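You operate a simulated robot arm through the tools that you are given. There is no shell and no other tool.

You run a simulated robot arm. Do the job below in one go: nothing can be reset, and whatever is moved stays where it is left.

TASK
Fit the dividers between the plates and seat the case lid.
Fine: the white divider goes beside bay one, the red divider beside bay three; the plates stay.

Only the result counts: the job must be done as asked and must still hold three seconds after the hand-in. Knocking over, shifting, dropping, spilling or breaking anything else fails it. Lids that push on must go on centred and level and be pressed home; caps that screw on are set level and turned clockwise until they are tight.

THE ROBOT
A 7-joint arm with a three-finger gripper, fixed in place. Base frame: the origin is at the foot of the arm, x ahead of it, y to its left, z up. Units: mm, degrees, N and s.
With the tool pointing down near the work surface it reaches from about 440 to 920 mm from the base axis. Its first joint turns from -166.0 to 166.0 degrees. Payload 2.69 kg.
Tool frame: the origin (TCP) lies between the finger pads and is the grasp point; the fingertips stand 29 mm ahead of it; z points along the fingers, y is the line along which they close. The gripper opens to 120 mm. The gripper's body begins 78 mm behind the TCP.
Orientation is told as [roll, pitch, yaw] about the base's x, y, z axes, in that order, counted from this pose: with the fingers straight down and closing along the base's y, the tool's x points along the base's -x, its y along +y and its z along -z.

THE INTERFACE
- The arm moves only by the tool drive_tool. Its argument "series" is one flat list of numbers, 7 for each row, row after row: the shift along the tool's x, y, z in mm, then the turn, a rotation vector about the tool's x, y, z in degrees, then the gripper command, from -1 (fully open) to 1 (shut), values between in proportion. In form: [tx, ty, tz, rx, ry, rz, grip, tx, ty, tz, rx, ry, rz, grip, ...]. A call has 1 to 20 rows; each row is the pose to reach, as a shift and turn from the pose commanded when the call began, along the tool's axes at that moment. Rows are played at 5 a second. More than 50 mm and 8.6 degrees between two rows, or a gripper value outside its range, and nothing of the call is played. Where a pose cannot be reached the arm comes as near as it can. A force on the tool above 40 N (or 10 N above the force at the start of the call, whichever is more), or a blocked arm, ends the call early, and 0.2 s more pass. Each finger halts on what it meets, pressing with about 29 N; the grip force reading is that of the motor and also rises with nothing between the fingers. The clock runs only during rows and for 0.2 s after the last one: add rows that repeat a pose to give the fingers time. It gives the time, the measured TCP pose, the force on the tool (base axes), the opening and the grip force at its end, in the units of the frame above (readings bear some noise), with the torque about the TCP (base axes, N m) and any sound that the robot's microphone picked up, and new pictures: "views" is both (left out), scene, wrist or none.
- Cameras (640 x 400 px; columns grow to the right, rows downward): "scene" is fixed at [62.6, 646.7, 1640.1]; the picture's right is [-0.67, -0.74, 0.00], its down [-0.66, 0.60, -0.46] and it looks along [0.34, -0.31, -0.89] (base axes); focal length 342 px, centre (320, 200). "wrist" rides on the gripper at [63, 0, -104] in the tool frame; the picture's right is [0.00, 1.00, 0.00], its down [-0.83, 0.00, -0.56] and it looks along [-0.56, 0.00, 0.83] (tool axes); focal length 275 px, centre (320, 200). There is no depth. A picture from a camera that has moved, and an enlarged one, comes with that camera's place and axes in the base frame and with its lens. The place of the scene camera against the robot may be out by one fixed shift of up to 18 mm in any direction.
- move_column(by): slides the trunk up (or, below 0, down) by that many mm; the arm rides with it, the base frame stays. It gives what a move gives, with no picture.
- enlarge(camera, box): a new picture of the part [left, top, right, bottom] of that camera's present view, enlarged. It takes no simulated time.
- close_job(): hands the job in; it is judged then, once.

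Nothing tells you positions but the pictures and the camera data. Unless the task says otherwise, let go and move clear before handing in.

The tools are called after "Call:" as name(argument=value, ...) on one line, values as JSON. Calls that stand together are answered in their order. drive_tool: Moves the arm, as the interface text tells. Its arguments: {"type":"object","properties":{"series":{"type":"array"},"views":{"type":"string","enum":["both","scene","wrist","none"]}},"required":["series"]} The other tools are called the same way: move_column (by) slides the trunk up or down; enlarge (camera, box) takes an enlarged picture of a part of a camera's view; close_job () hands the job in.

At the start:

```text
time_s: 0.0
tool_pos: [318.7, 226.6, 1155.1]
tcp_rot: [0.0, 0.0, 0.0]
force: [0.5, -0.2, 0.0]
ft_torque: [0.0, -0.01, 0.06]
gripper_width: 119.9
grip_force: 0.2
trunk travel left (down, up): [-575.0, 38.0]
```

scene: 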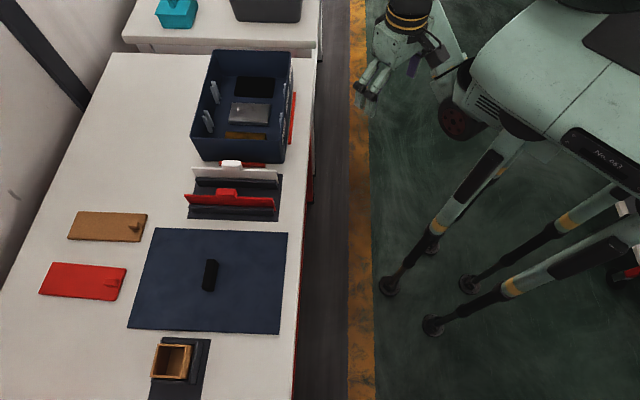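
wrist: 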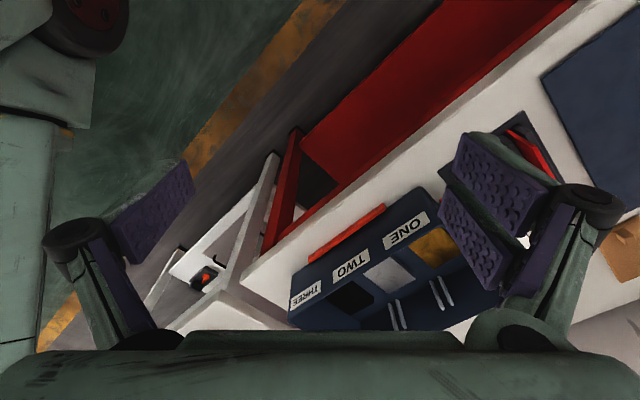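

I see a blue case with bays labelled ONE, TWO and THREE, a rack holding a white and a red divider, and a large blue lid with a handle lying on the bench. I'll enlarge the pictures before moving anything.

Call:
enlarge(camera="scene", box=[180, 40, 310, 170])

Call:
enlarge(camera="scene", box=[160, 140, 300, 230])

Call:
enlarge(camera="scene", box=[120, 220, 300, 340])

Call:
enlarge(camera="wrist", box=[280, 120, 560, 340])

```text
3.08 times, centred on (245, 105) of scene
camera zoom: at [62.6, 646.7, 1640.1], right [-0.67, -0.74, 0.0], down [-0.66, 0.6, -0.46], along [0.34, -0.31, -0.89], focal length 1051 px, centre (551, 492)
```

zoom: 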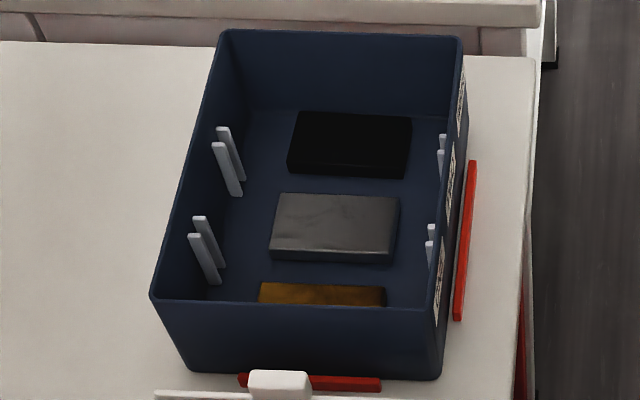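

```text
4.44 times, centred on (230, 185) of scene
camera zoom: at [62.6, 646.7, 1640.1], right [-0.67, -0.74, 0.0], down [-0.66, 0.6, -0.46], along [0.34, -0.31, -0.89], focal length 1519 px, centre (720, 267)
```

zoom: 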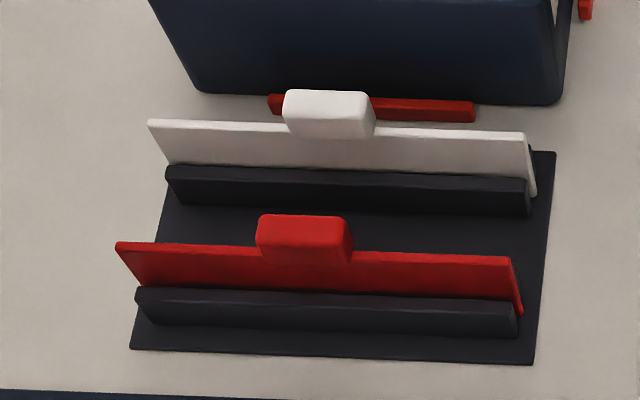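

```text
3.33 times, centred on (210, 280) of scene
camera zoom: at [62.6, 646.7, 1640.1], right [-0.67, -0.74, 0.0], down [-0.66, 0.6, -0.46], along [0.34, -0.31, -0.89], focal length 1139 px, centre (687, -67)
```

zoom: 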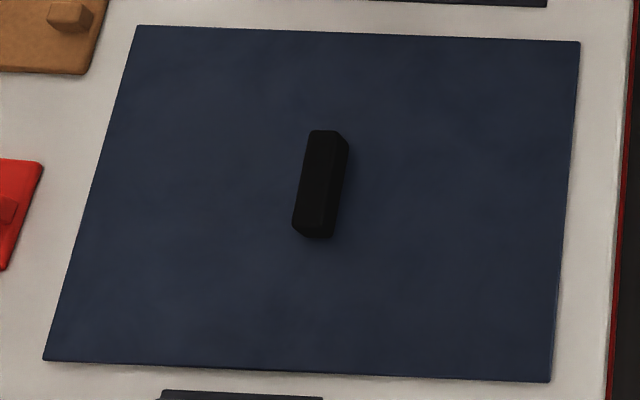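

```text
1.82 times, centred on (420, 230) of wrist
camera zoom: at [256.0, 226.7, 1260.8], right [0.0, 1.0, 0.0], down [0.83, 0.0, 0.56], along [0.56, 0.0, -0.83], focal length 500 px, centre (138, 146)
```

zoom: 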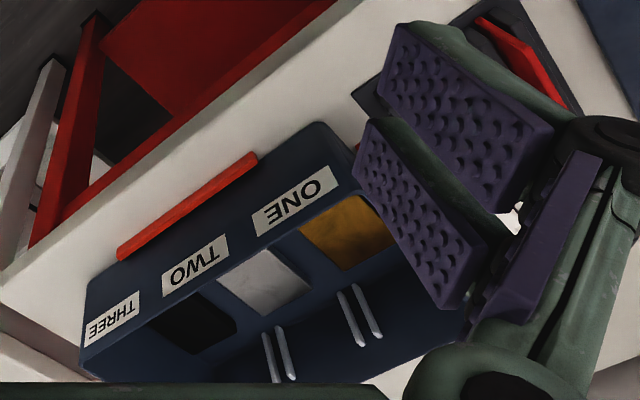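

The case lies at about 45° near (686, 350), with the ONE end nearest the rack, and the bench top looks to be at z≈880. The white divider is near (539, 498), the red near (484, 551) and the lid handle near (367, 692). Next I turn the tool 45° and look at the rack and case from above with the wrist camera.

Call:
drive_tool(series=[-10, 23, 0, 0, 0, -5.6, -1, -20, 46, 0, 0, 0, -11.2, -1, -30, 69, 0, 0, 0, -16.9, -1, -40, 93, 0, 0, 0, -22.5, -1, -50, 116, 0, 0, 0, -28.1, -1, -60, 139, 0, 0, 0, -33.8, -1, -70, 162, 0, 0, 0, -39.4, -1, -80, 186, 0, 0, 0, -45, -1, -80, 186, 0, 0, 0, -45, -1], views="both")

```text
time_s: 2.0
tool_pos: [400.5, 410.0, 1147.3]
tcp_rot: [0.2, -0.1, 45.1]
force: [-0.1, 0.3, -0.4]
ft_torque: [0.01, 0.05, -0.02]
gripper_width: 119.9
grip_force: 0.0
out of reach, approached as far as the arm can: row 7, 8, 9
trunk travel left (down, up): [-575.0, 38.0]
camera wrist: at [356.2, 366.7, 1252.3], right [-0.71, 0.7, 0.0], down [0.59, 0.59, 0.56], along [0.39, 0.4, -0.83], focal length 275 px, centre (320, 200)
```

scene: 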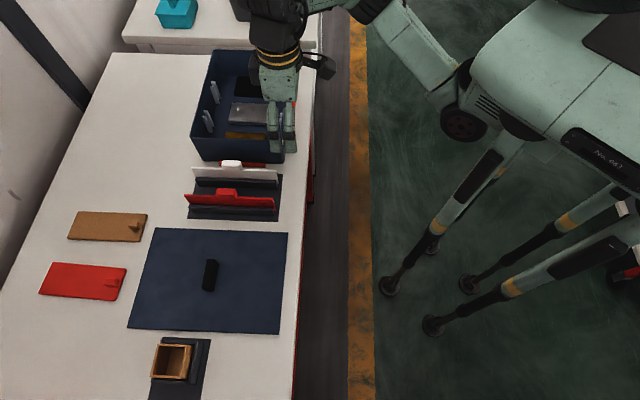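
wrist: 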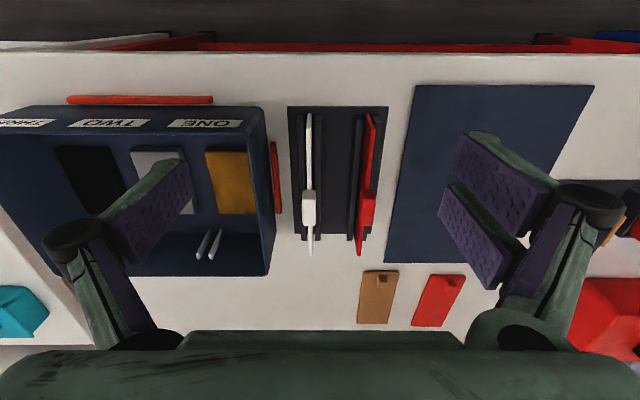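

The wrist view shows the case, rack, lid and the other lids clearly. I'll enlarge it for precise measurements.

Call:
enlarge(camera="wrist", box=[270, 90, 400, 270])

Call:
enlarge(camera="wrist", box=[0, 90, 290, 285])

Call:
enlarge(camera="wrist", box=[370, 70, 610, 270])

```text
2.22 times, centred on (335, 180) of wrist
camera zoom: at [356.2, 366.7, 1252.3], right [-0.71, 0.7, 0.0], down [0.59, 0.59, 0.56], along [0.39, 0.4, -0.83], focal length 612 px, centre (287, 244)
```

zoom: 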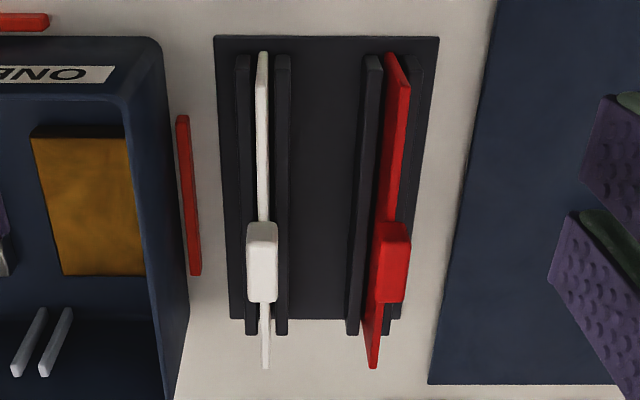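

```text
2.05 times, centred on (145, 188) of wrist
camera zoom: at [356.2, 366.7, 1252.3], right [-0.71, 0.7, 0.0], down [0.59, 0.59, 0.56], along [0.39, 0.4, -0.83], focal length 565 px, centre (679, 226)
```

zoom: 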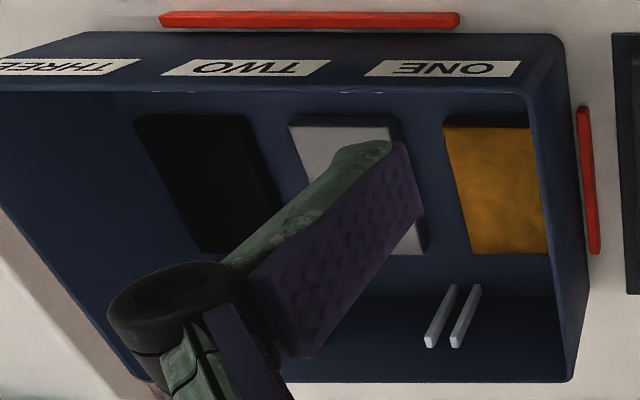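

```text
2.00 times, centred on (490, 170) of wrist
camera zoom: at [356.2, 366.7, 1252.3], right [-0.71, 0.7, 0.0], down [0.59, 0.59, 0.56], along [0.39, 0.4, -0.83], focal length 551 px, centre (-20, 260)
```

zoom: 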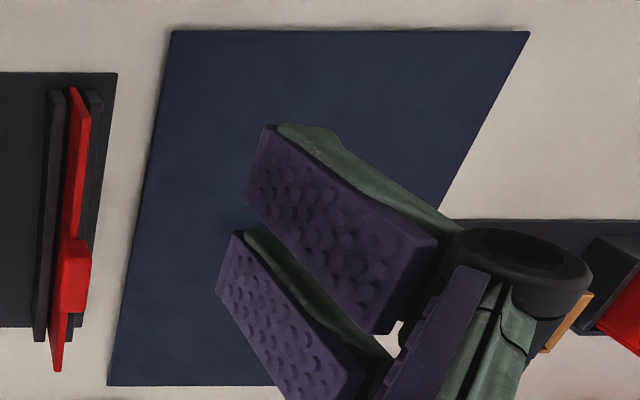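

The case rim looks to be at about z≈976 and the bench at about 884. The dividers have thick tabs along their top edges, and two pairs of ribs form the slots. Next I fly over the case to see the ribs and bays properly.

Call:
drive_tool(series=[-2, -38, 5, 0, 0, 0, -1, -4, -76, 5, 0, 0, 0, -1, -6, -114, 5, 0, 0, 0, -1, -9, -152, 5, 0, 0, 0, -1, -11, -190, 5, 0, 0, 0, -1, -13, -229, 5, 0, 0, 0, -1, -13, -229, 5, 0, 0, 0, -1, -13, -229, 5, 0, 0, 0, -1], views="wrist")

```text
time_s: 3.8
tool_pos: [570.8, 257.2, 1142.2]
tcp_rot: [0.0, 0.0, 45.0]
force: [0.2, 0.5, 0.0]
ft_torque: [-0.01, -0.03, -0.02]
gripper_width: 119.9
grip_force: 0.1
trunk travel left (down, up): [-575.0, 38.0]
camera wrist: at [526.0, 213.3, 1247.4], right [-0.71, 0.7, 0.0], down [0.59, 0.59, 0.56], along [0.39, 0.39, -0.83], focal length 275 px, centre (320, 200)
```

wrist: 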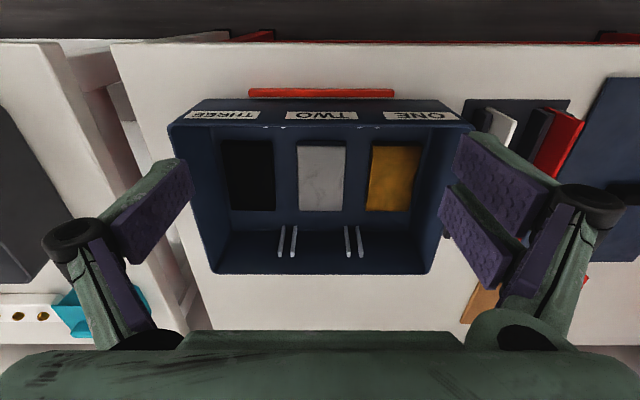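

From here the case is fully visible: black block in THREE, silver in TWO, gold in ONE, with rib pairs between them. I'll zoom in on the ribs.

Call:
enlarge(camera="wrist", box=[160, 80, 480, 280])

Call:
enlarge(camera="wrist", box=[265, 215, 375, 275])

Call:
enlarge(camera="wrist", box=[250, 100, 390, 170])

```text
2.00 times, centred on (320, 180) of wrist
camera zoom: at [526.0, 213.3, 1247.4], right [-0.71, 0.7, 0.0], down [0.59, 0.59, 0.56], along [0.39, 0.39, -0.83], focal length 551 px, centre (320, 240)
```

zoom: 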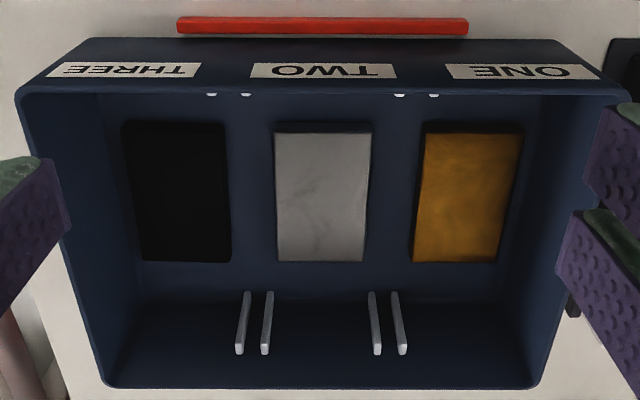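

```text
5.82 times, centred on (320, 245) of wrist
camera zoom: at [526.0, 213.3, 1247.4], right [-0.71, 0.7, 0.0], down [0.59, 0.59, 0.56], along [0.39, 0.39, -0.83], focal length 1602 px, centre (320, -62)
```

zoom: 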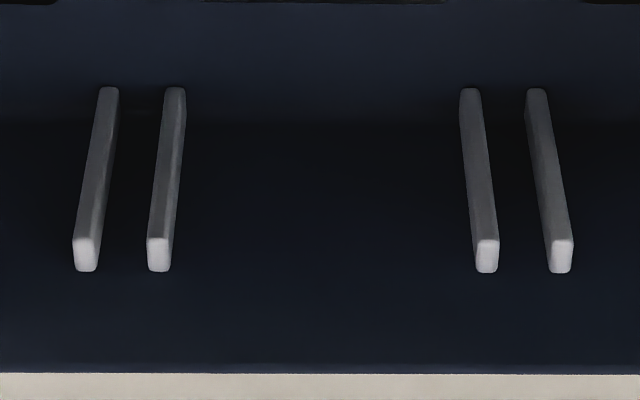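

```text
4.57 times, centred on (320, 135) of wrist
camera zoom: at [526.0, 213.3, 1247.4], right [-0.71, 0.7, 0.0], down [0.59, 0.59, 0.56], along [0.39, 0.39, -0.83], focal length 1258 px, centre (320, 497)
```

zoom: 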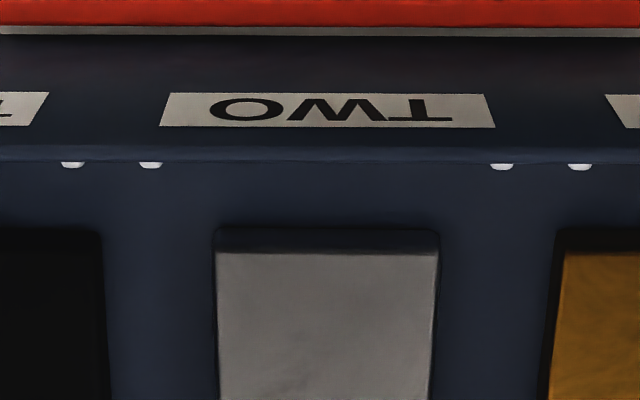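

The ribs are clear. The slot between ONE and TWO is near (629.5, 391.6), the slot between TWO and THREE is near (702.7, 318.4), and the rib tops are at z≈951. Next I go above the white divider for a close look at its tab.

Call:
drive_tool(series=[-17, 31, 6, 0, 0, 0, -1, -34, 62, 12, 0, 0, 0, -1, -51, 93, 18, 0, 0, 0, -1, -68, 124, 24, 0, 0, 0, -1, -86, 154, 30, 0, 0, 0, -1, -103, 185, 36, 0, 0, 0, -1, -121, 215.4, 42, 0, 0, 0, -1, -121, 215.4, 42, 0, 0, 0, -1, -121, 215.4, 42, 0, 0, 0, -1], views="both")

```text
time_s: 5.8
tool_pos: [505.3, 495.9, 1101.5]
tcp_rot: [0.1, -0.1, 45.1]
force: [-1.7, 0.0, 0.4]
ft_torque: [-0.01, 0.01, 0.03]
gripper_width: 119.9
grip_force: 0.1
trunk travel left (down, up): [-575.0, 38.0]
camera wrist: at [460.4, 452.2, 1205.4], right [-0.71, 0.7, 0.0], down [0.59, 0.59, 0.56], along [0.39, 0.39, -0.83], focal length 275 px, centre (320, 200)
```

scene: 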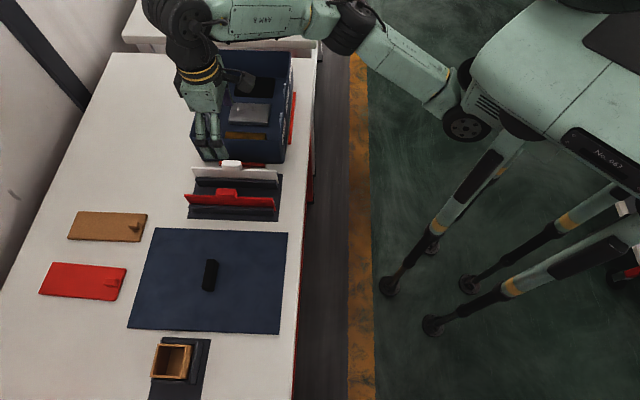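
wrist: 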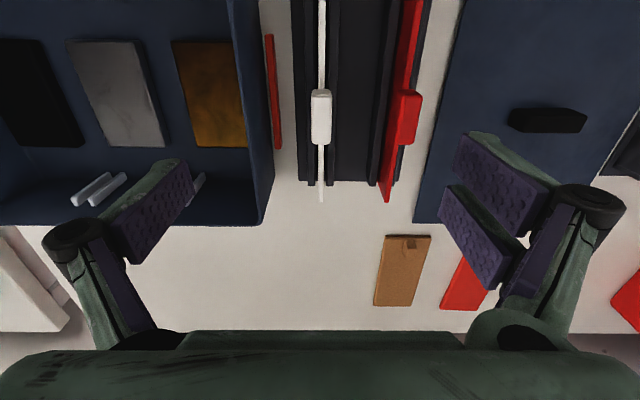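

The tab is centred laterally under the gripper. I'll zoom in to measure it and the red one.

Call:
enlarge(camera="wrist", box=[280, 70, 440, 210])

Call:
enlarge(camera="wrist", box=[290, 0, 430, 80])

Call:
enlarge(camera="wrist", box=[290, 75, 350, 215])

```text
2.86 times, centred on (360, 140) of wrist
camera zoom: at [460.4, 452.2, 1205.4], right [-0.71, 0.7, 0.0], down [0.59, 0.59, 0.56], along [0.39, 0.39, -0.83], focal length 786 px, centre (206, 371)
```

zoom: 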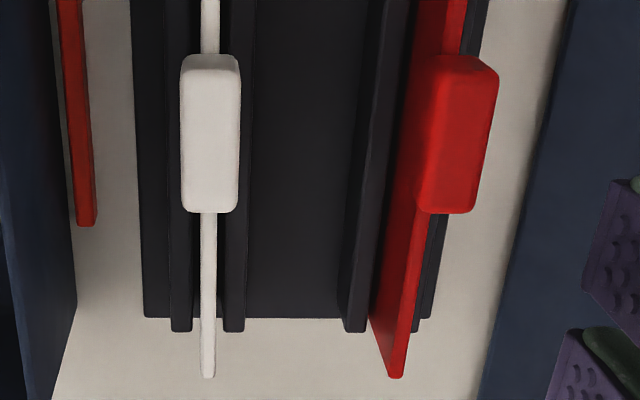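

```text
4.57 times, centred on (360, 40) of wrist
camera zoom: at [460.4, 452.2, 1205.4], right [-0.71, 0.7, 0.0], down [0.59, 0.59, 0.56], along [0.39, 0.39, -0.83], focal length 1258 px, centre (137, 931)
```

zoom: 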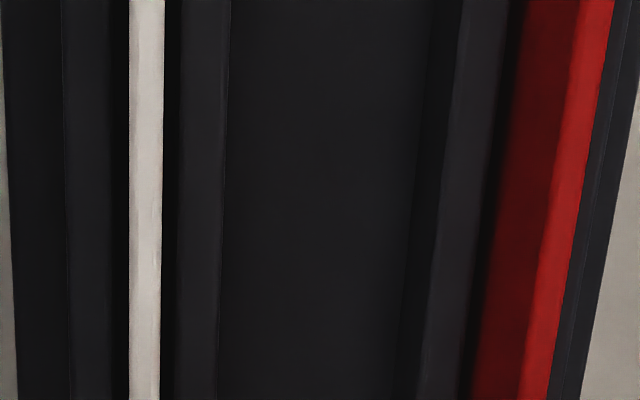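

```text
2.86 times, centred on (320, 145) of wrist
camera zoom: at [460.4, 452.2, 1205.4], right [-0.71, 0.7, 0.0], down [0.59, 0.59, 0.56], along [0.39, 0.39, -0.83], focal length 786 px, centre (320, 357)
```

zoom: 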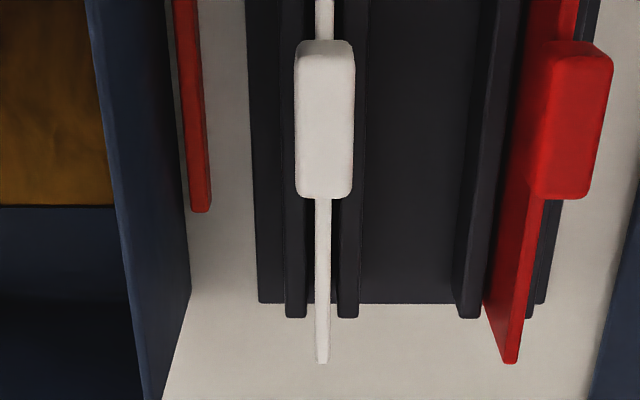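

The tab is about 18 mm thick and 45 mm long, and its top is between z≈970 and 985. The case rim is close by, so I narrow the opening to about 46 mm, shift about 10 mm along the divider and descend partway to recheck.

Call:
drive_tool(series=[-5, 0.5, 10, 0, 0, 0, 0.23, -8, 1, 30, 0, 0, 0, 0.23, -10, 1, 50, 0, 0, 0, 0.23, -10, 1, 60, 0, 0, 0, 0.23, -10, 1, 60, 0, 0, 0, 0.23, -10, 1, 60, 0, 0, 0, 0.23, -10, 1, 60, 0, 0, 0, 0.23], views="wrist")

Call:
enlarge(camera="wrist", box=[240, 20, 400, 220])

```text
time_s: 7.4
tool_pos: [511.0, 505.1, 1039.6]
tcp_rot: [-0.1, 0.0, 45.0]
force: [0.5, -0.1, 0.2]
ft_torque: [-0.01, -0.01, 0.04]
gripper_width: 46.2
grip_force: 0.1
trunk travel left (down, up): [-575.0, 38.0]
camera wrist: at [466.3, 460.9, 1145.6], right [-0.71, 0.7, 0.0], down [0.59, 0.59, 0.56], along [0.39, 0.39, -0.83], focal length 275 px, centre (320, 200)
```

wrist: 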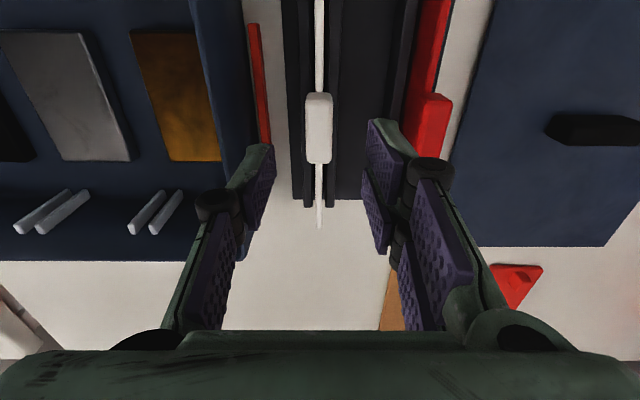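

```text
2.00 times, centred on (320, 120) of wrist
camera zoom: at [466.3, 460.9, 1145.6], right [-0.71, 0.7, 0.0], down [0.59, 0.59, 0.56], along [0.39, 0.39, -0.83], focal length 551 px, centre (320, 360)
```

zoom: 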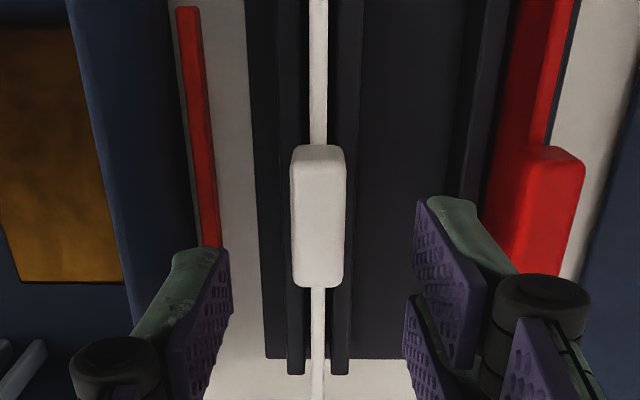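

The white tab top is at z≈969, with its centre within 2 mm of the TCP, and the divider is about 200 mm long. I descend to grasp the tab at z≈960 and close.

Call:
drive_tool(series=[-0.5, -0.3, 20, 0, 0, 0, 0.23, -1, -0.5, 40, 0, 0, 0, 0.23, -1, -0.5, 55, 0, 0, 0, 0.23, -1, -0.5, 68, 0, 0, 0, 0.23, -1, -0.5, 76, 0, 0, 0, 0.23, -1, -0.5, 79, 0, 0, 0, 0.23, -1, -0.5, 79, 0, 0, 0, 0.23], views="wrist")

Call:
enlarge(camera="wrist", box=[220, 80, 420, 240])

```text
time_s: 9.0
tool_pos: [511.6, 504.3, 960.9]
tcp_rot: [0.0, 0.0, 45.0]
force: [-0.5, 0.2, 0.2]
ft_torque: [0.01, 0.02, 0.03]
gripper_width: 46.2
grip_force: 0.0
trunk travel left (down, up): [-575.0, 38.0]
camera wrist: at [466.2, 461.0, 1066.1], right [-0.71, 0.7, 0.0], down [0.59, 0.59, 0.56], along [0.39, 0.39, -0.83], focal length 275 px, centre (320, 200)
```

wrist: 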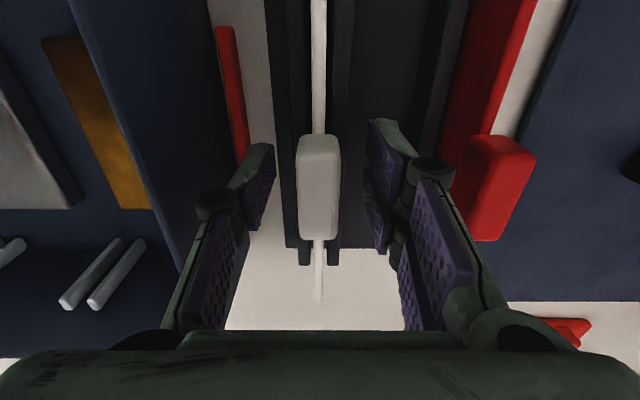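

```text
2.50 times, centred on (320, 160) of wrist
camera zoom: at [466.2, 461.0, 1066.1], right [-0.71, 0.7, 0.0], down [0.59, 0.59, 0.56], along [0.39, 0.39, -0.83], focal length 688 px, centre (320, 300)
```

zoom: 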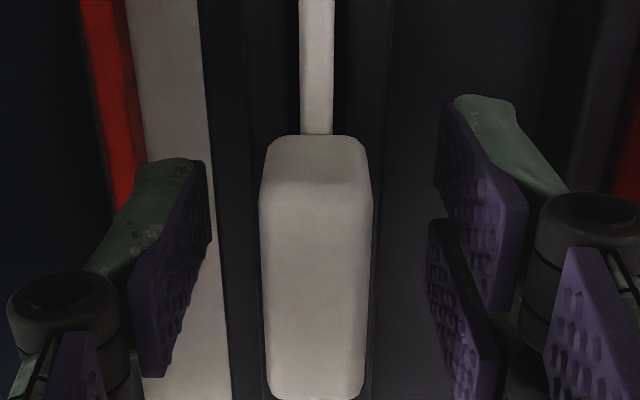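

The fingers straddle the tab cleanly, so I close on it and check the grip.

Call:
drive_tool(series=[0, 0, 0, 0, 0, 0, 0.6, 0, 0, 0, 0, 0, 0, 1, 0, 0, 0, 0, 0, 0, 1, 0, 0, 0, 0, 0, 0, 1, 0, 0, 0, 0, 0, 0, 1, 0, 0, 0, 0, 0, 0, 1], views="wrist")

```text
time_s: 10.4
tool_pos: [511.5, 505.9, 961.0]
tcp_rot: [0.1, 0.0, 45.1]
force: [-0.2, 0.0, -0.4]
ft_torque: [0.01, 0.01, -0.03]
gripper_width: 16.8
grip_force: 29.1
trunk travel left (down, up): [-575.0, 38.0]
camera wrist: at [466.2, 461.0, 1066.1], right [-0.71, 0.7, 0.0], down [0.59, 0.59, 0.56], along [0.39, 0.39, -0.83], focal length 275 px, centre (320, 200)
```

wrist: 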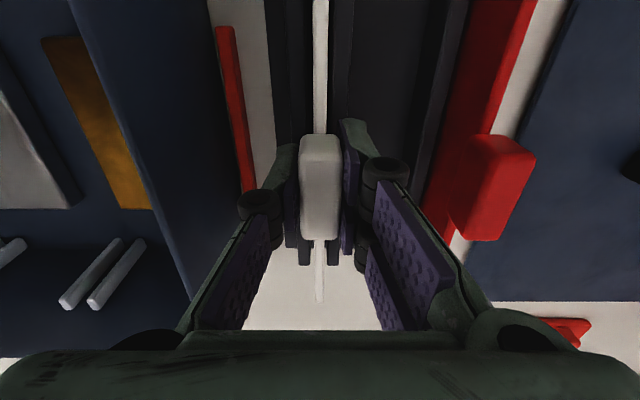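

The grip holds at 16.8 mm. I lift the white divider straight up, clear of the rack and above the case rim.

Call:
drive_tool(series=[0, 0, -5, 0, 0, 0, 1, 0, 0, -12, 0, 0, 0, 1, 0, 0, -22, 0, 0, 0, 1, 0, 0, -36, 0, 0, 0, 1, 0, 0, -52, 0, 0, 0, 1, 0, 0, -70, 0, 0, 0, 1, 0, 0, -90, 0, 0, 0, 1, 0, 0, -110, 0, 0, 0, 1, 0, 0, -125, 0, 0, 0, 1, 0, 0, -130, 0, 0, 0, 1, 0, 0, -130, 0, 0, 0, 1], views="both")

```text
time_s: 12.8
tool_pos: [510.3, 505.2, 1093.1]
tcp_rot: [0.0, 0.0, 45.1]
force: [0.0, 0.5, -1.3]
ft_torque: [0.06, 0.04, -0.02]
gripper_width: 16.7
grip_force: 29.5
trunk travel left (down, up): [-575.0, 38.0]
camera wrist: at [466.3, 461.0, 1197.4], right [-0.71, 0.7, 0.0], down [0.59, 0.59, 0.56], along [0.39, 0.39, -0.83], focal length 275 px, centre (320, 200)
```

scene: 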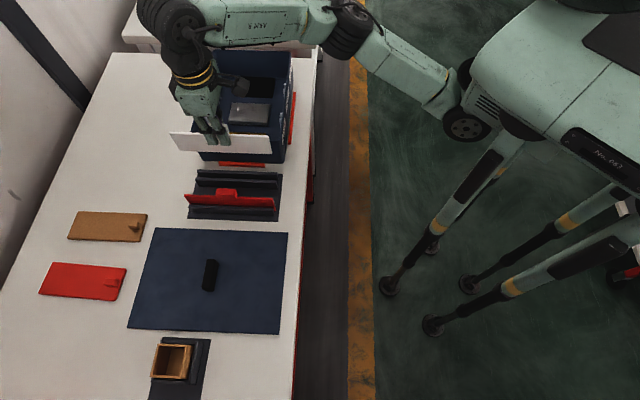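
wrist: 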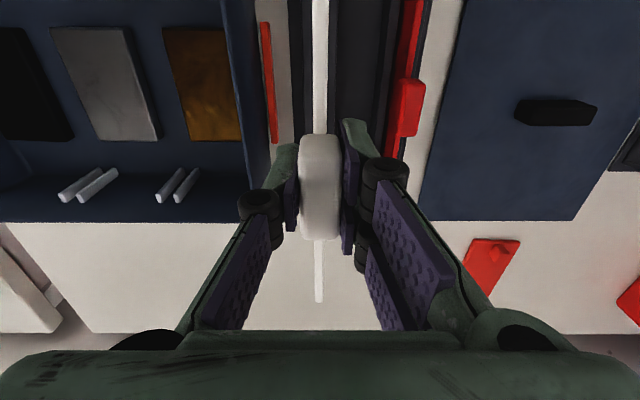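

The white divider is up and held level. I'll check its shape and depth in both views before going over the case.

Call:
enlarge(camera="scene", box=[160, 80, 290, 230])

Call:
enlarge(camera="wrist", box=[270, 0, 370, 310])

```text
2.67 times, centred on (225, 155) of scene
camera zoom: at [62.6, 646.7, 1640.1], right [-0.67, -0.74, 0.0], down [-0.66, 0.6, -0.46], along [0.34, -0.31, -0.89], focal length 911 px, centre (573, 320)
```

zoom: 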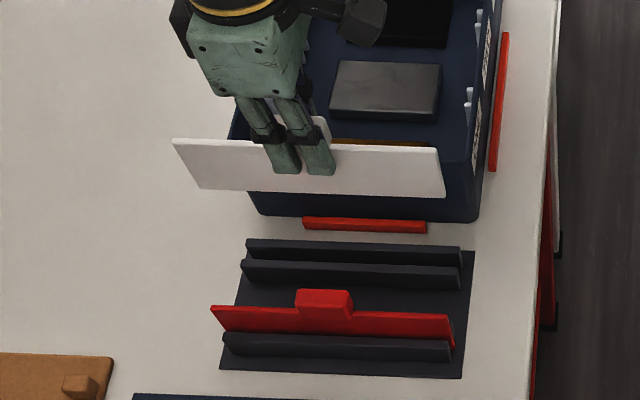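

```text
1.29 times, centred on (320, 155) of wrist
camera zoom: at [466.3, 461.0, 1197.4], right [-0.71, 0.7, 0.0], down [0.59, 0.59, 0.56], along [0.39, 0.39, -0.83], focal length 355 px, centre (320, 258)
```

zoom: 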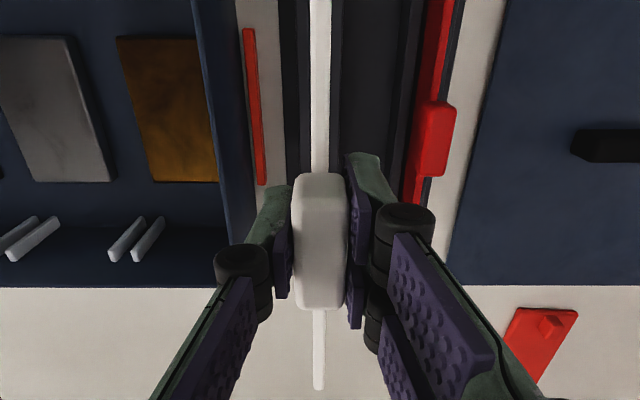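

The plate is about 63 mm tall, so seated it should end with the TCP near z≈961. Next I carry it over the ONE/TWO slot, still above the rim.

Call:
drive_tool(series=[0, -10, 0, 0, 0, 0, 1, -0.5, -30, 0, 0, 0, 0, 1, -1, -55, 0, 0, 0, 0, 1, -1.5, -85, 0, 0, 0, 0, 1, -2, -115, 0, 0, 0, 0, 1, -2.5, -140, 0, 0, 0, 0, 1, -2.8, -157, 0, 0, 0, 0, 1, -2.8, -164.5, 0, 0, 0, 0, 1, -2.8, -164.5, 0, 0, 0, 0, 1, -2.8, -164.5, 0, 0, 0, 0, 1], views="both")

Call:
enlarge(camera="wrist", box=[250, 150, 410, 310])

Call:
enlarge(camera="wrist", box=[250, 0, 410, 130])

Call:
enlarge(camera="scene", box=[180, 40, 310, 170])

```text
time_s: 15.0
tool_pos: [629.0, 388.6, 1091.9]
tcp_rot: [0.0, 0.0, 45.0]
force: [-0.5, -0.6, -1.3]
ft_torque: [-0.01, 0.02, -0.01]
gripper_width: 16.8
grip_force: 29.0
trunk travel left (down, up): [-575.0, 38.0]
camera wrist: at [584.9, 345.1, 1196.2], right [-0.71, 0.7, 0.0], down [0.59, 0.59, 0.56], along [0.39, 0.39, -0.83], focal length 275 px, centre (320, 200)
```

scene: 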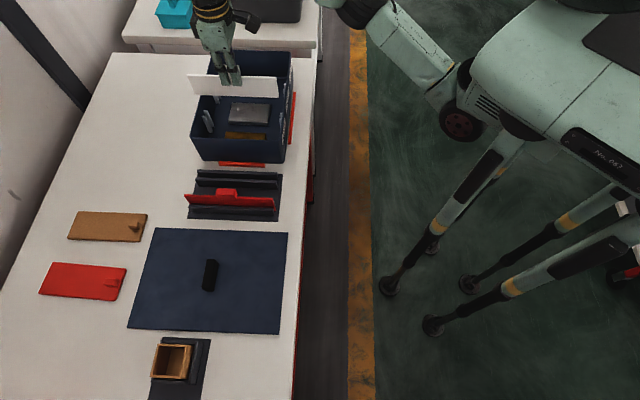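
wrist: 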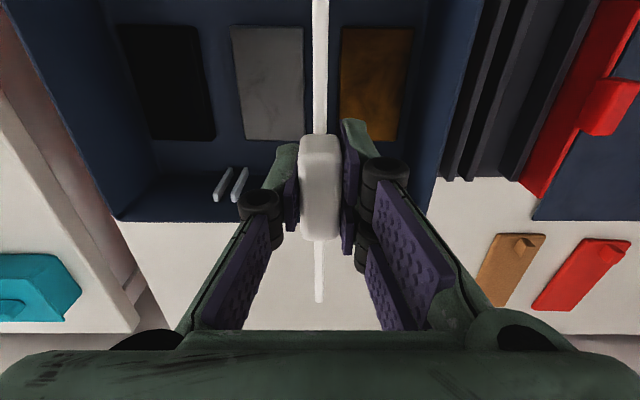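

```text
2.50 times, centred on (330, 230) of wrist
camera zoom: at [584.9, 345.1, 1196.2], right [-0.71, 0.7, 0.0], down [0.59, 0.59, 0.56], along [0.39, 0.39, -0.83], focal length 688 px, centre (295, 125)
```

zoom: 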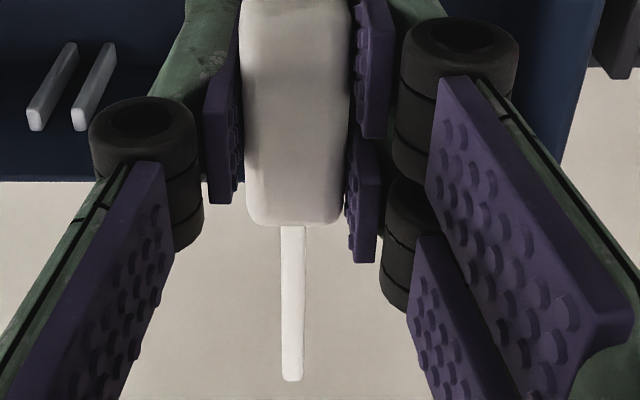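

```text
3.08 times, centred on (330, 65) of wrist
camera zoom: at [584.9, 345.1, 1196.2], right [-0.71, 0.7, 0.0], down [0.59, 0.59, 0.56], along [0.39, 0.39, -0.83], focal length 847 px, centre (289, 615)
```

zoom: 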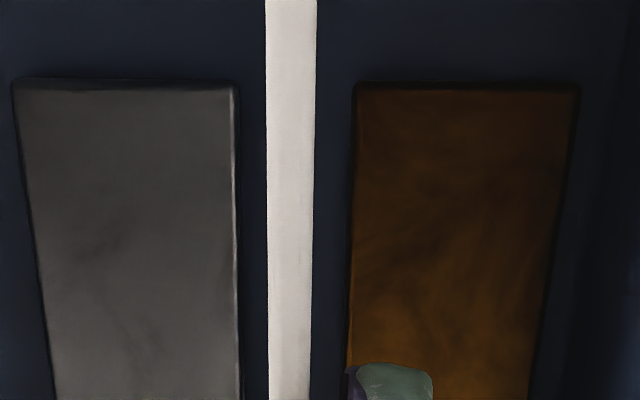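

```text
3.08 times, centred on (245, 105) of scene
camera zoom: at [62.6, 646.7, 1640.1], right [-0.67, -0.74, 0.0], down [-0.66, 0.6, -0.46], along [0.34, -0.31, -0.89], focal length 1051 px, centre (551, 492)
```

zoom: 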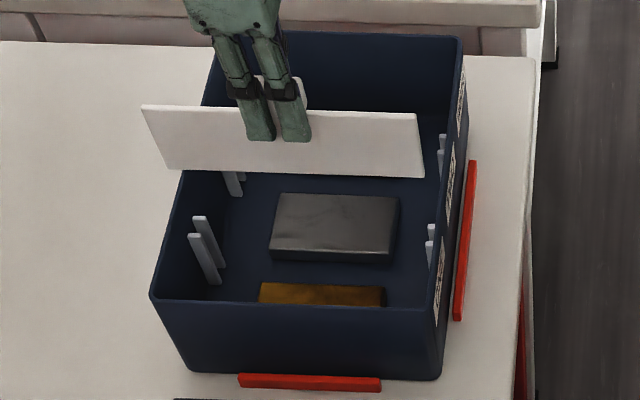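

The plate sits about 1.6 mm to the left of the midpoint between the silver and gold blocks. I correct that and lower until its lower edge is just above the rim, so I can compare the ends with the case walls.

Call:
drive_tool(series=[0, 0.8, 5, 0, 0, 0, 1, 0, 1.6, 15, 0, 0, 0, 1, 0, 1.6, 26, 0, 0, 0, 1, 0, 1.6, 34, 0, 0, 0, 1, 0, 1.6, 34, 0, 0, 0, 1], views="both")

Call:
enlarge(camera="wrist", box=[260, 210, 380, 320])

Call:
enlarge(camera="wrist", box=[200, 150, 440, 330])

Call:
enlarge(camera="scene", box=[180, 40, 310, 170])

```text
time_s: 16.2
tool_pos: [627.5, 390.9, 1055.7]
tcp_rot: [0.0, 0.0, 45.0]
force: [-0.4, -0.5, -0.7]
ft_torque: [0.03, 0.0, 0.01]
gripper_width: 16.9
grip_force: 29.2
trunk travel left (down, up): [-575.0, 38.0]
camera wrist: at [583.2, 348.1, 1161.6], right [-0.71, 0.7, 0.0], down [0.59, 0.59, 0.56], along [0.39, 0.39, -0.83], focal length 275 px, centre (320, 200)
```

scene: 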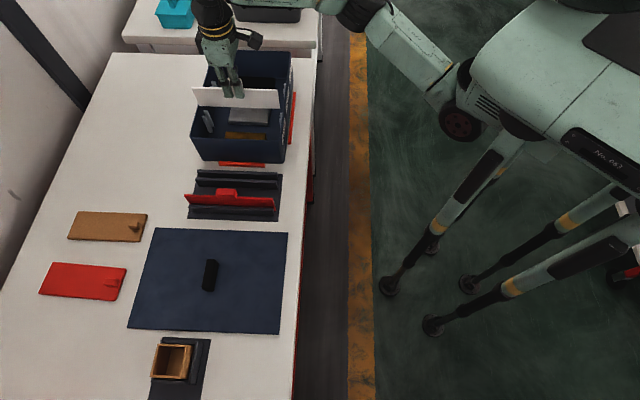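
wrist: 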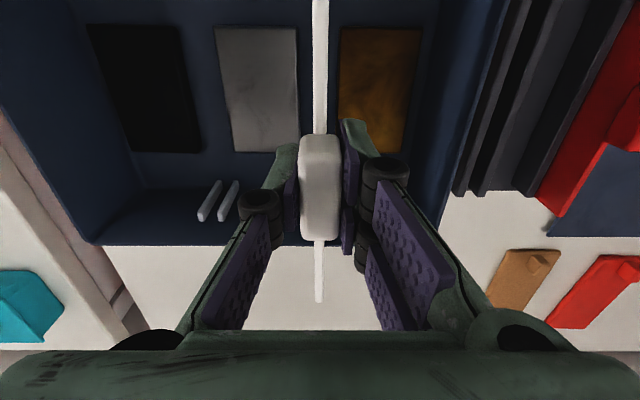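

```text
3.64 times, centred on (320, 265) of wrist
camera zoom: at [583.2, 348.1, 1161.6], right [-0.71, 0.7, 0.0], down [0.59, 0.59, 0.56], along [0.39, 0.39, -0.83], focal length 1001 px, centre (320, -36)
```

zoom: 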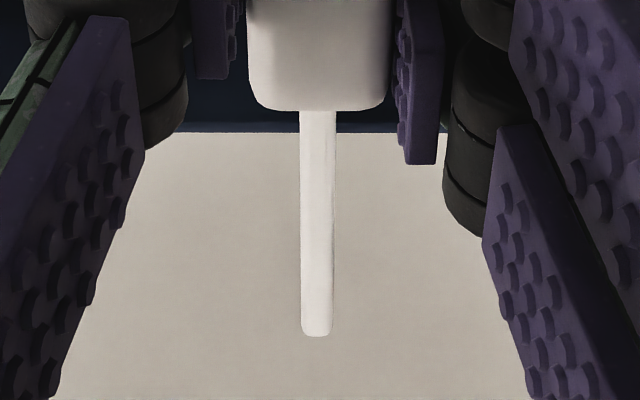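

```text
2.22 times, centred on (320, 240) of wrist
camera zoom: at [583.2, 348.1, 1161.6], right [-0.71, 0.7, 0.0], down [0.59, 0.59, 0.56], along [0.39, 0.39, -0.83], focal length 612 px, centre (320, 111)
```

zoom: 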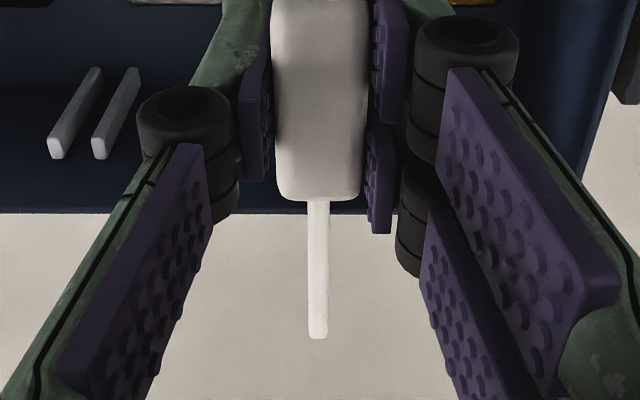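

```text
3.08 times, centred on (245, 105) of scene
camera zoom: at [62.6, 646.7, 1640.1], right [-0.67, -0.74, 0.0], down [-0.66, 0.6, -0.46], along [0.34, -0.31, -0.89], focal length 1051 px, centre (551, 492)
```

zoom: 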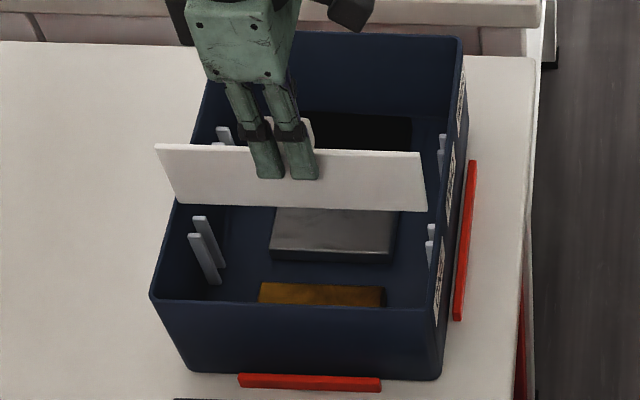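

I'll compare both plate ends with the case walls at higher zoom in the scene camera.

Call:
enlarge(camera="scene", box=[205, 80, 255, 115])

Call:
enlarge(camera="scene", box=[185, 80, 220, 115])

Call:
enlarge(camera="scene", box=[260, 75, 305, 120])

```text
11.43 times, centred on (230, 98) of scene
camera zoom: at [62.6, 646.7, 1640.1], right [-0.67, -0.74, 0.0], down [-0.66, 0.6, -0.46], along [0.34, -0.31, -0.89], focal length 3905 px, centre (1349, 1371)
```

zoom: 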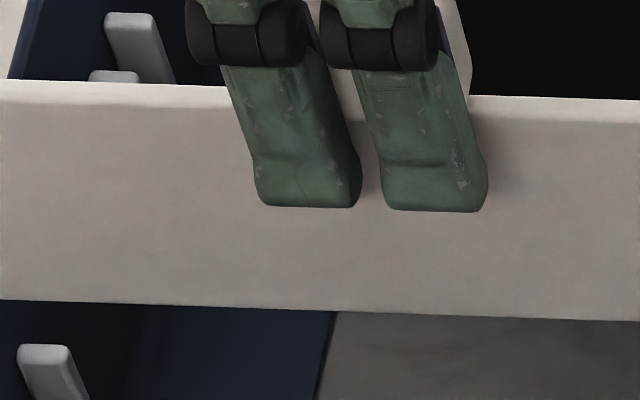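

```text
11.43 times, centred on (202, 98) of scene
camera zoom: at [62.6, 646.7, 1640.1], right [-0.67, -0.74, 0.0], down [-0.66, 0.6, -0.46], along [0.34, -0.31, -0.89], focal length 3905 px, centre (1663, 1371)
```

zoom: 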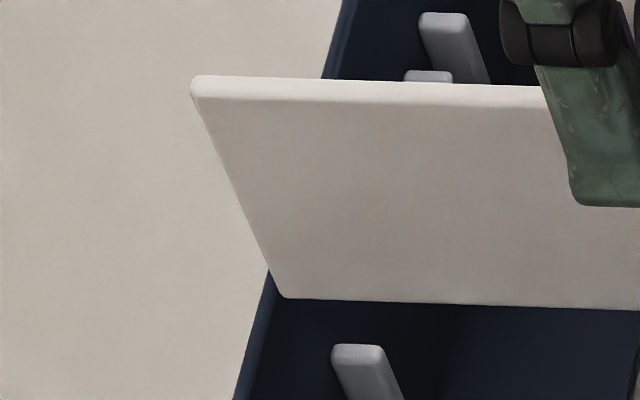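

```text
8.89 times, centred on (282, 98) of scene
camera zoom: at [62.6, 646.7, 1640.1], right [-0.67, -0.74, 0.0], down [-0.66, 0.6, -0.46], along [0.34, -0.31, -0.89], focal length 3037 px, centre (653, 1111)
```

zoom: 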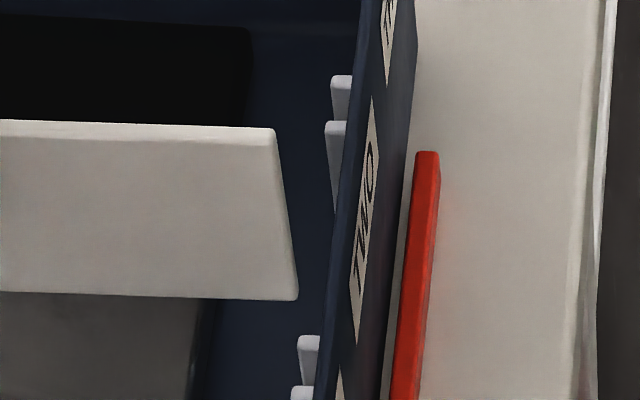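

The two cameras differ by a few mm on end clearance. A 2 mm shift toward the near side is safe by both, with a 1.2 mm lateral correction. I lower until the plate is inside the rim but still above the rib tops, then recheck.

Call:
drive_tool(series=[1, -0.6, 0, 0, 0, 0, 1, 2, -1.2, 0, 0, 0, 0, 1, 2, -1.2, 6, 0, 0, 0, 1, 2, -1.2, 12, 0, 0, 0, 1, 2, -1.2, 19, 0, 0, 0, 1, 2, -1.2, 19, 0, 0, 0, 1], views="wrist")

Call:
enlarge(camera="scene", box=[185, 85, 220, 120])

Call:
enlarge(camera="scene", box=[260, 85, 305, 130])

Call:
enlarge(camera="wrist", box=[240, 180, 400, 320])

```text
time_s: 17.6
tool_pos: [627.1, 389.8, 1038.6]
tcp_rot: [0.0, -0.1, 44.8]
force: [0.3, -0.4, 0.0]
ft_torque: [-0.01, -0.02, 0.0]
gripper_width: 16.8
grip_force: 29.4
trunk travel left (down, up): [-575.0, 38.0]
camera wrist: at [583.1, 345.6, 1143.3], right [-0.71, 0.7, 0.0], down [0.59, 0.59, 0.56], along [0.39, 0.39, -0.83], focal length 275 px, centre (320, 200)
```

wrist: 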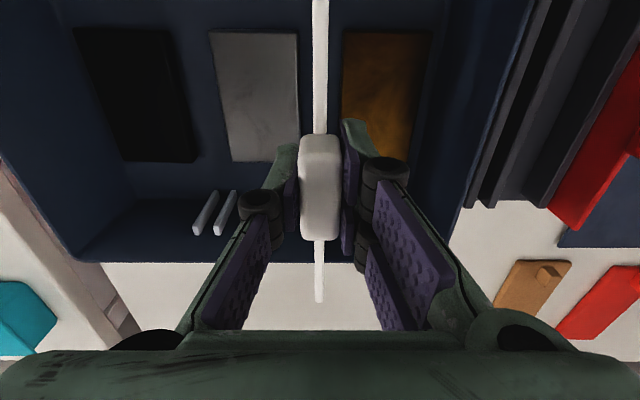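

```text
11.43 times, centred on (202, 102) of scene
camera zoom: at [62.6, 646.7, 1640.1], right [-0.67, -0.74, 0.0], down [-0.66, 0.6, -0.46], along [0.34, -0.31, -0.89], focal length 3905 px, centre (1663, 1314)
```

zoom: 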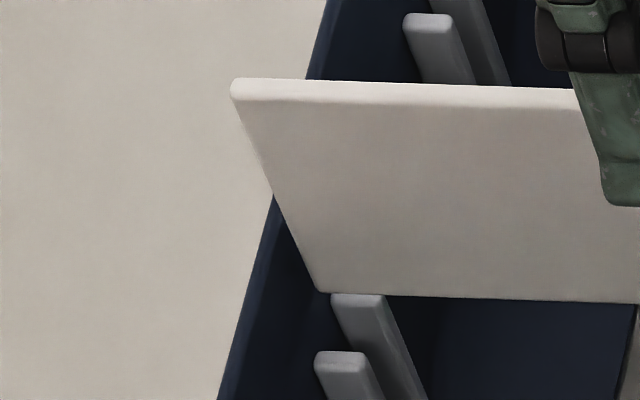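

```text
8.89 times, centred on (282, 108) of scene
camera zoom: at [62.6, 646.7, 1640.1], right [-0.67, -0.74, 0.0], down [-0.66, 0.6, -0.46], along [0.34, -0.31, -0.89], focal length 3037 px, centre (653, 1022)
```

zoom: 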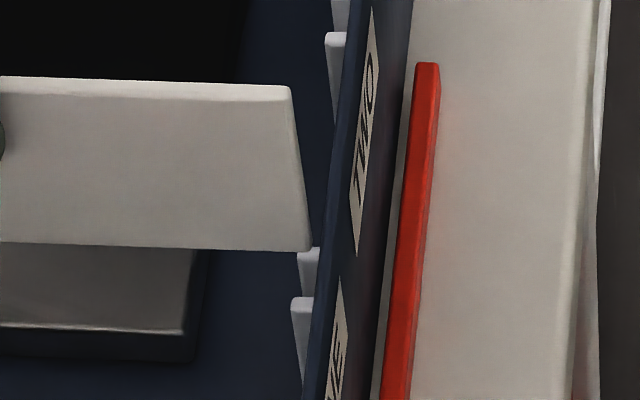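

```text
2.86 times, centred on (320, 250) of wrist
camera zoom: at [583.1, 345.6, 1143.3], right [-0.71, 0.7, 0.0], down [0.59, 0.59, 0.56], along [0.39, 0.39, -0.83], focal length 786 px, centre (320, 57)
```

zoom: 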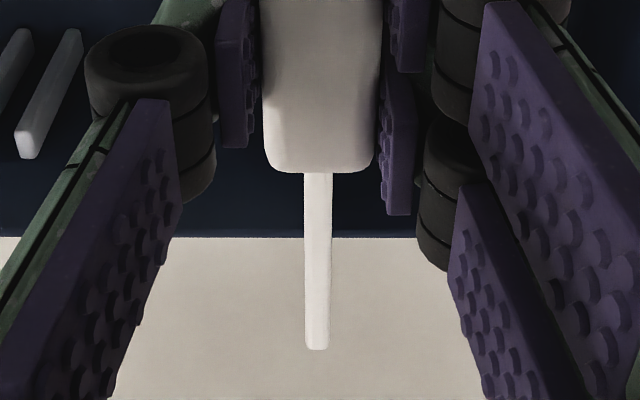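

The plate's lower edge is just above the rib tops and within the case on both sides. It should go about 1.2 mm toward bay ONE to centre between the ribs. I make that shift, lower until it just enters the ribs and check.

Call:
drive_tool(series=[0, 0.6, 0, 0, 0, 0, 1, 0, 1.2, 0, 0, 0, 0, 1, 0, 1.2, 3, 0, 0, 0, 1, 0, 1.2, 6, 0, 0, 0, 1, 0, 1.2, 8, 0, 0, 0, 1, 0, 1.2, 8, 0, 0, 0, 1], views="wrist")

Call:
enlarge(camera="scene", box=[185, 85, 220, 120])

Call:
enlarge(camera="scene", box=[260, 85, 305, 130])

```text
time_s: 19.0
tool_pos: [626.7, 389.7, 1030.7]
tcp_rot: [0.1, 0.0, 45.0]
force: [0.2, 0.6, -0.9]
ft_torque: [-0.01, 0.03, 0.01]
gripper_width: 16.5
grip_force: 29.6
trunk travel left (down, up): [-575.0, 38.0]
camera wrist: at [582.2, 345.8, 1135.8], right [-0.71, 0.7, 0.0], down [0.59, 0.59, 0.56], along [0.39, 0.39, -0.83], focal length 275 px, centre (320, 200)
```

wrist: 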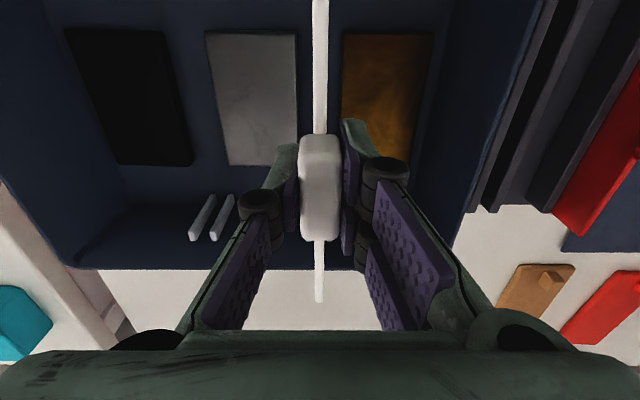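

```text
11.43 times, centred on (202, 102) of scene
camera zoom: at [62.6, 646.7, 1640.1], right [-0.67, -0.74, 0.0], down [-0.66, 0.6, -0.46], along [0.34, -0.31, -0.89], focal length 3905 px, centre (1663, 1314)
```

zoom: 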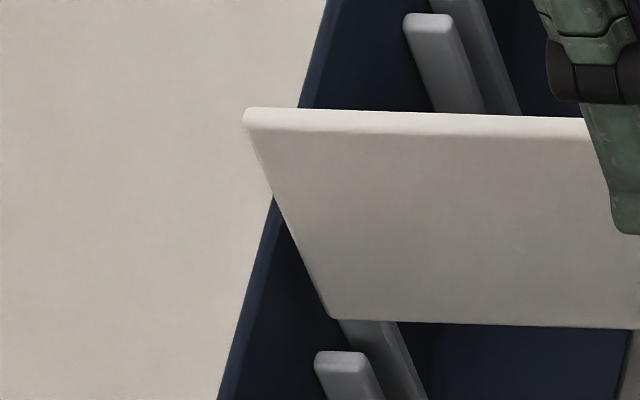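

```text
8.89 times, centred on (282, 108) of scene
camera zoom: at [62.6, 646.7, 1640.1], right [-0.67, -0.74, 0.0], down [-0.66, 0.6, -0.46], along [0.34, -0.31, -0.89], focal length 3037 px, centre (653, 1022)
```

zoom: 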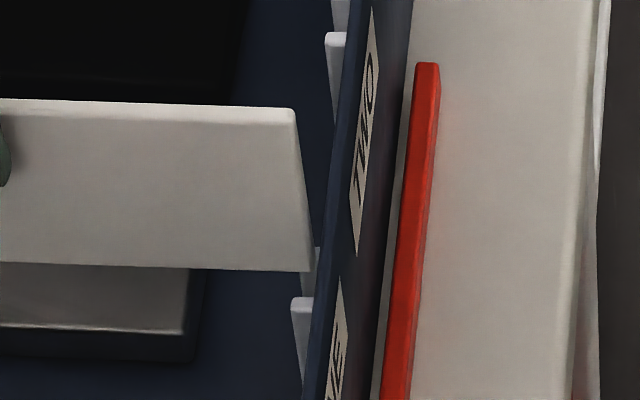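

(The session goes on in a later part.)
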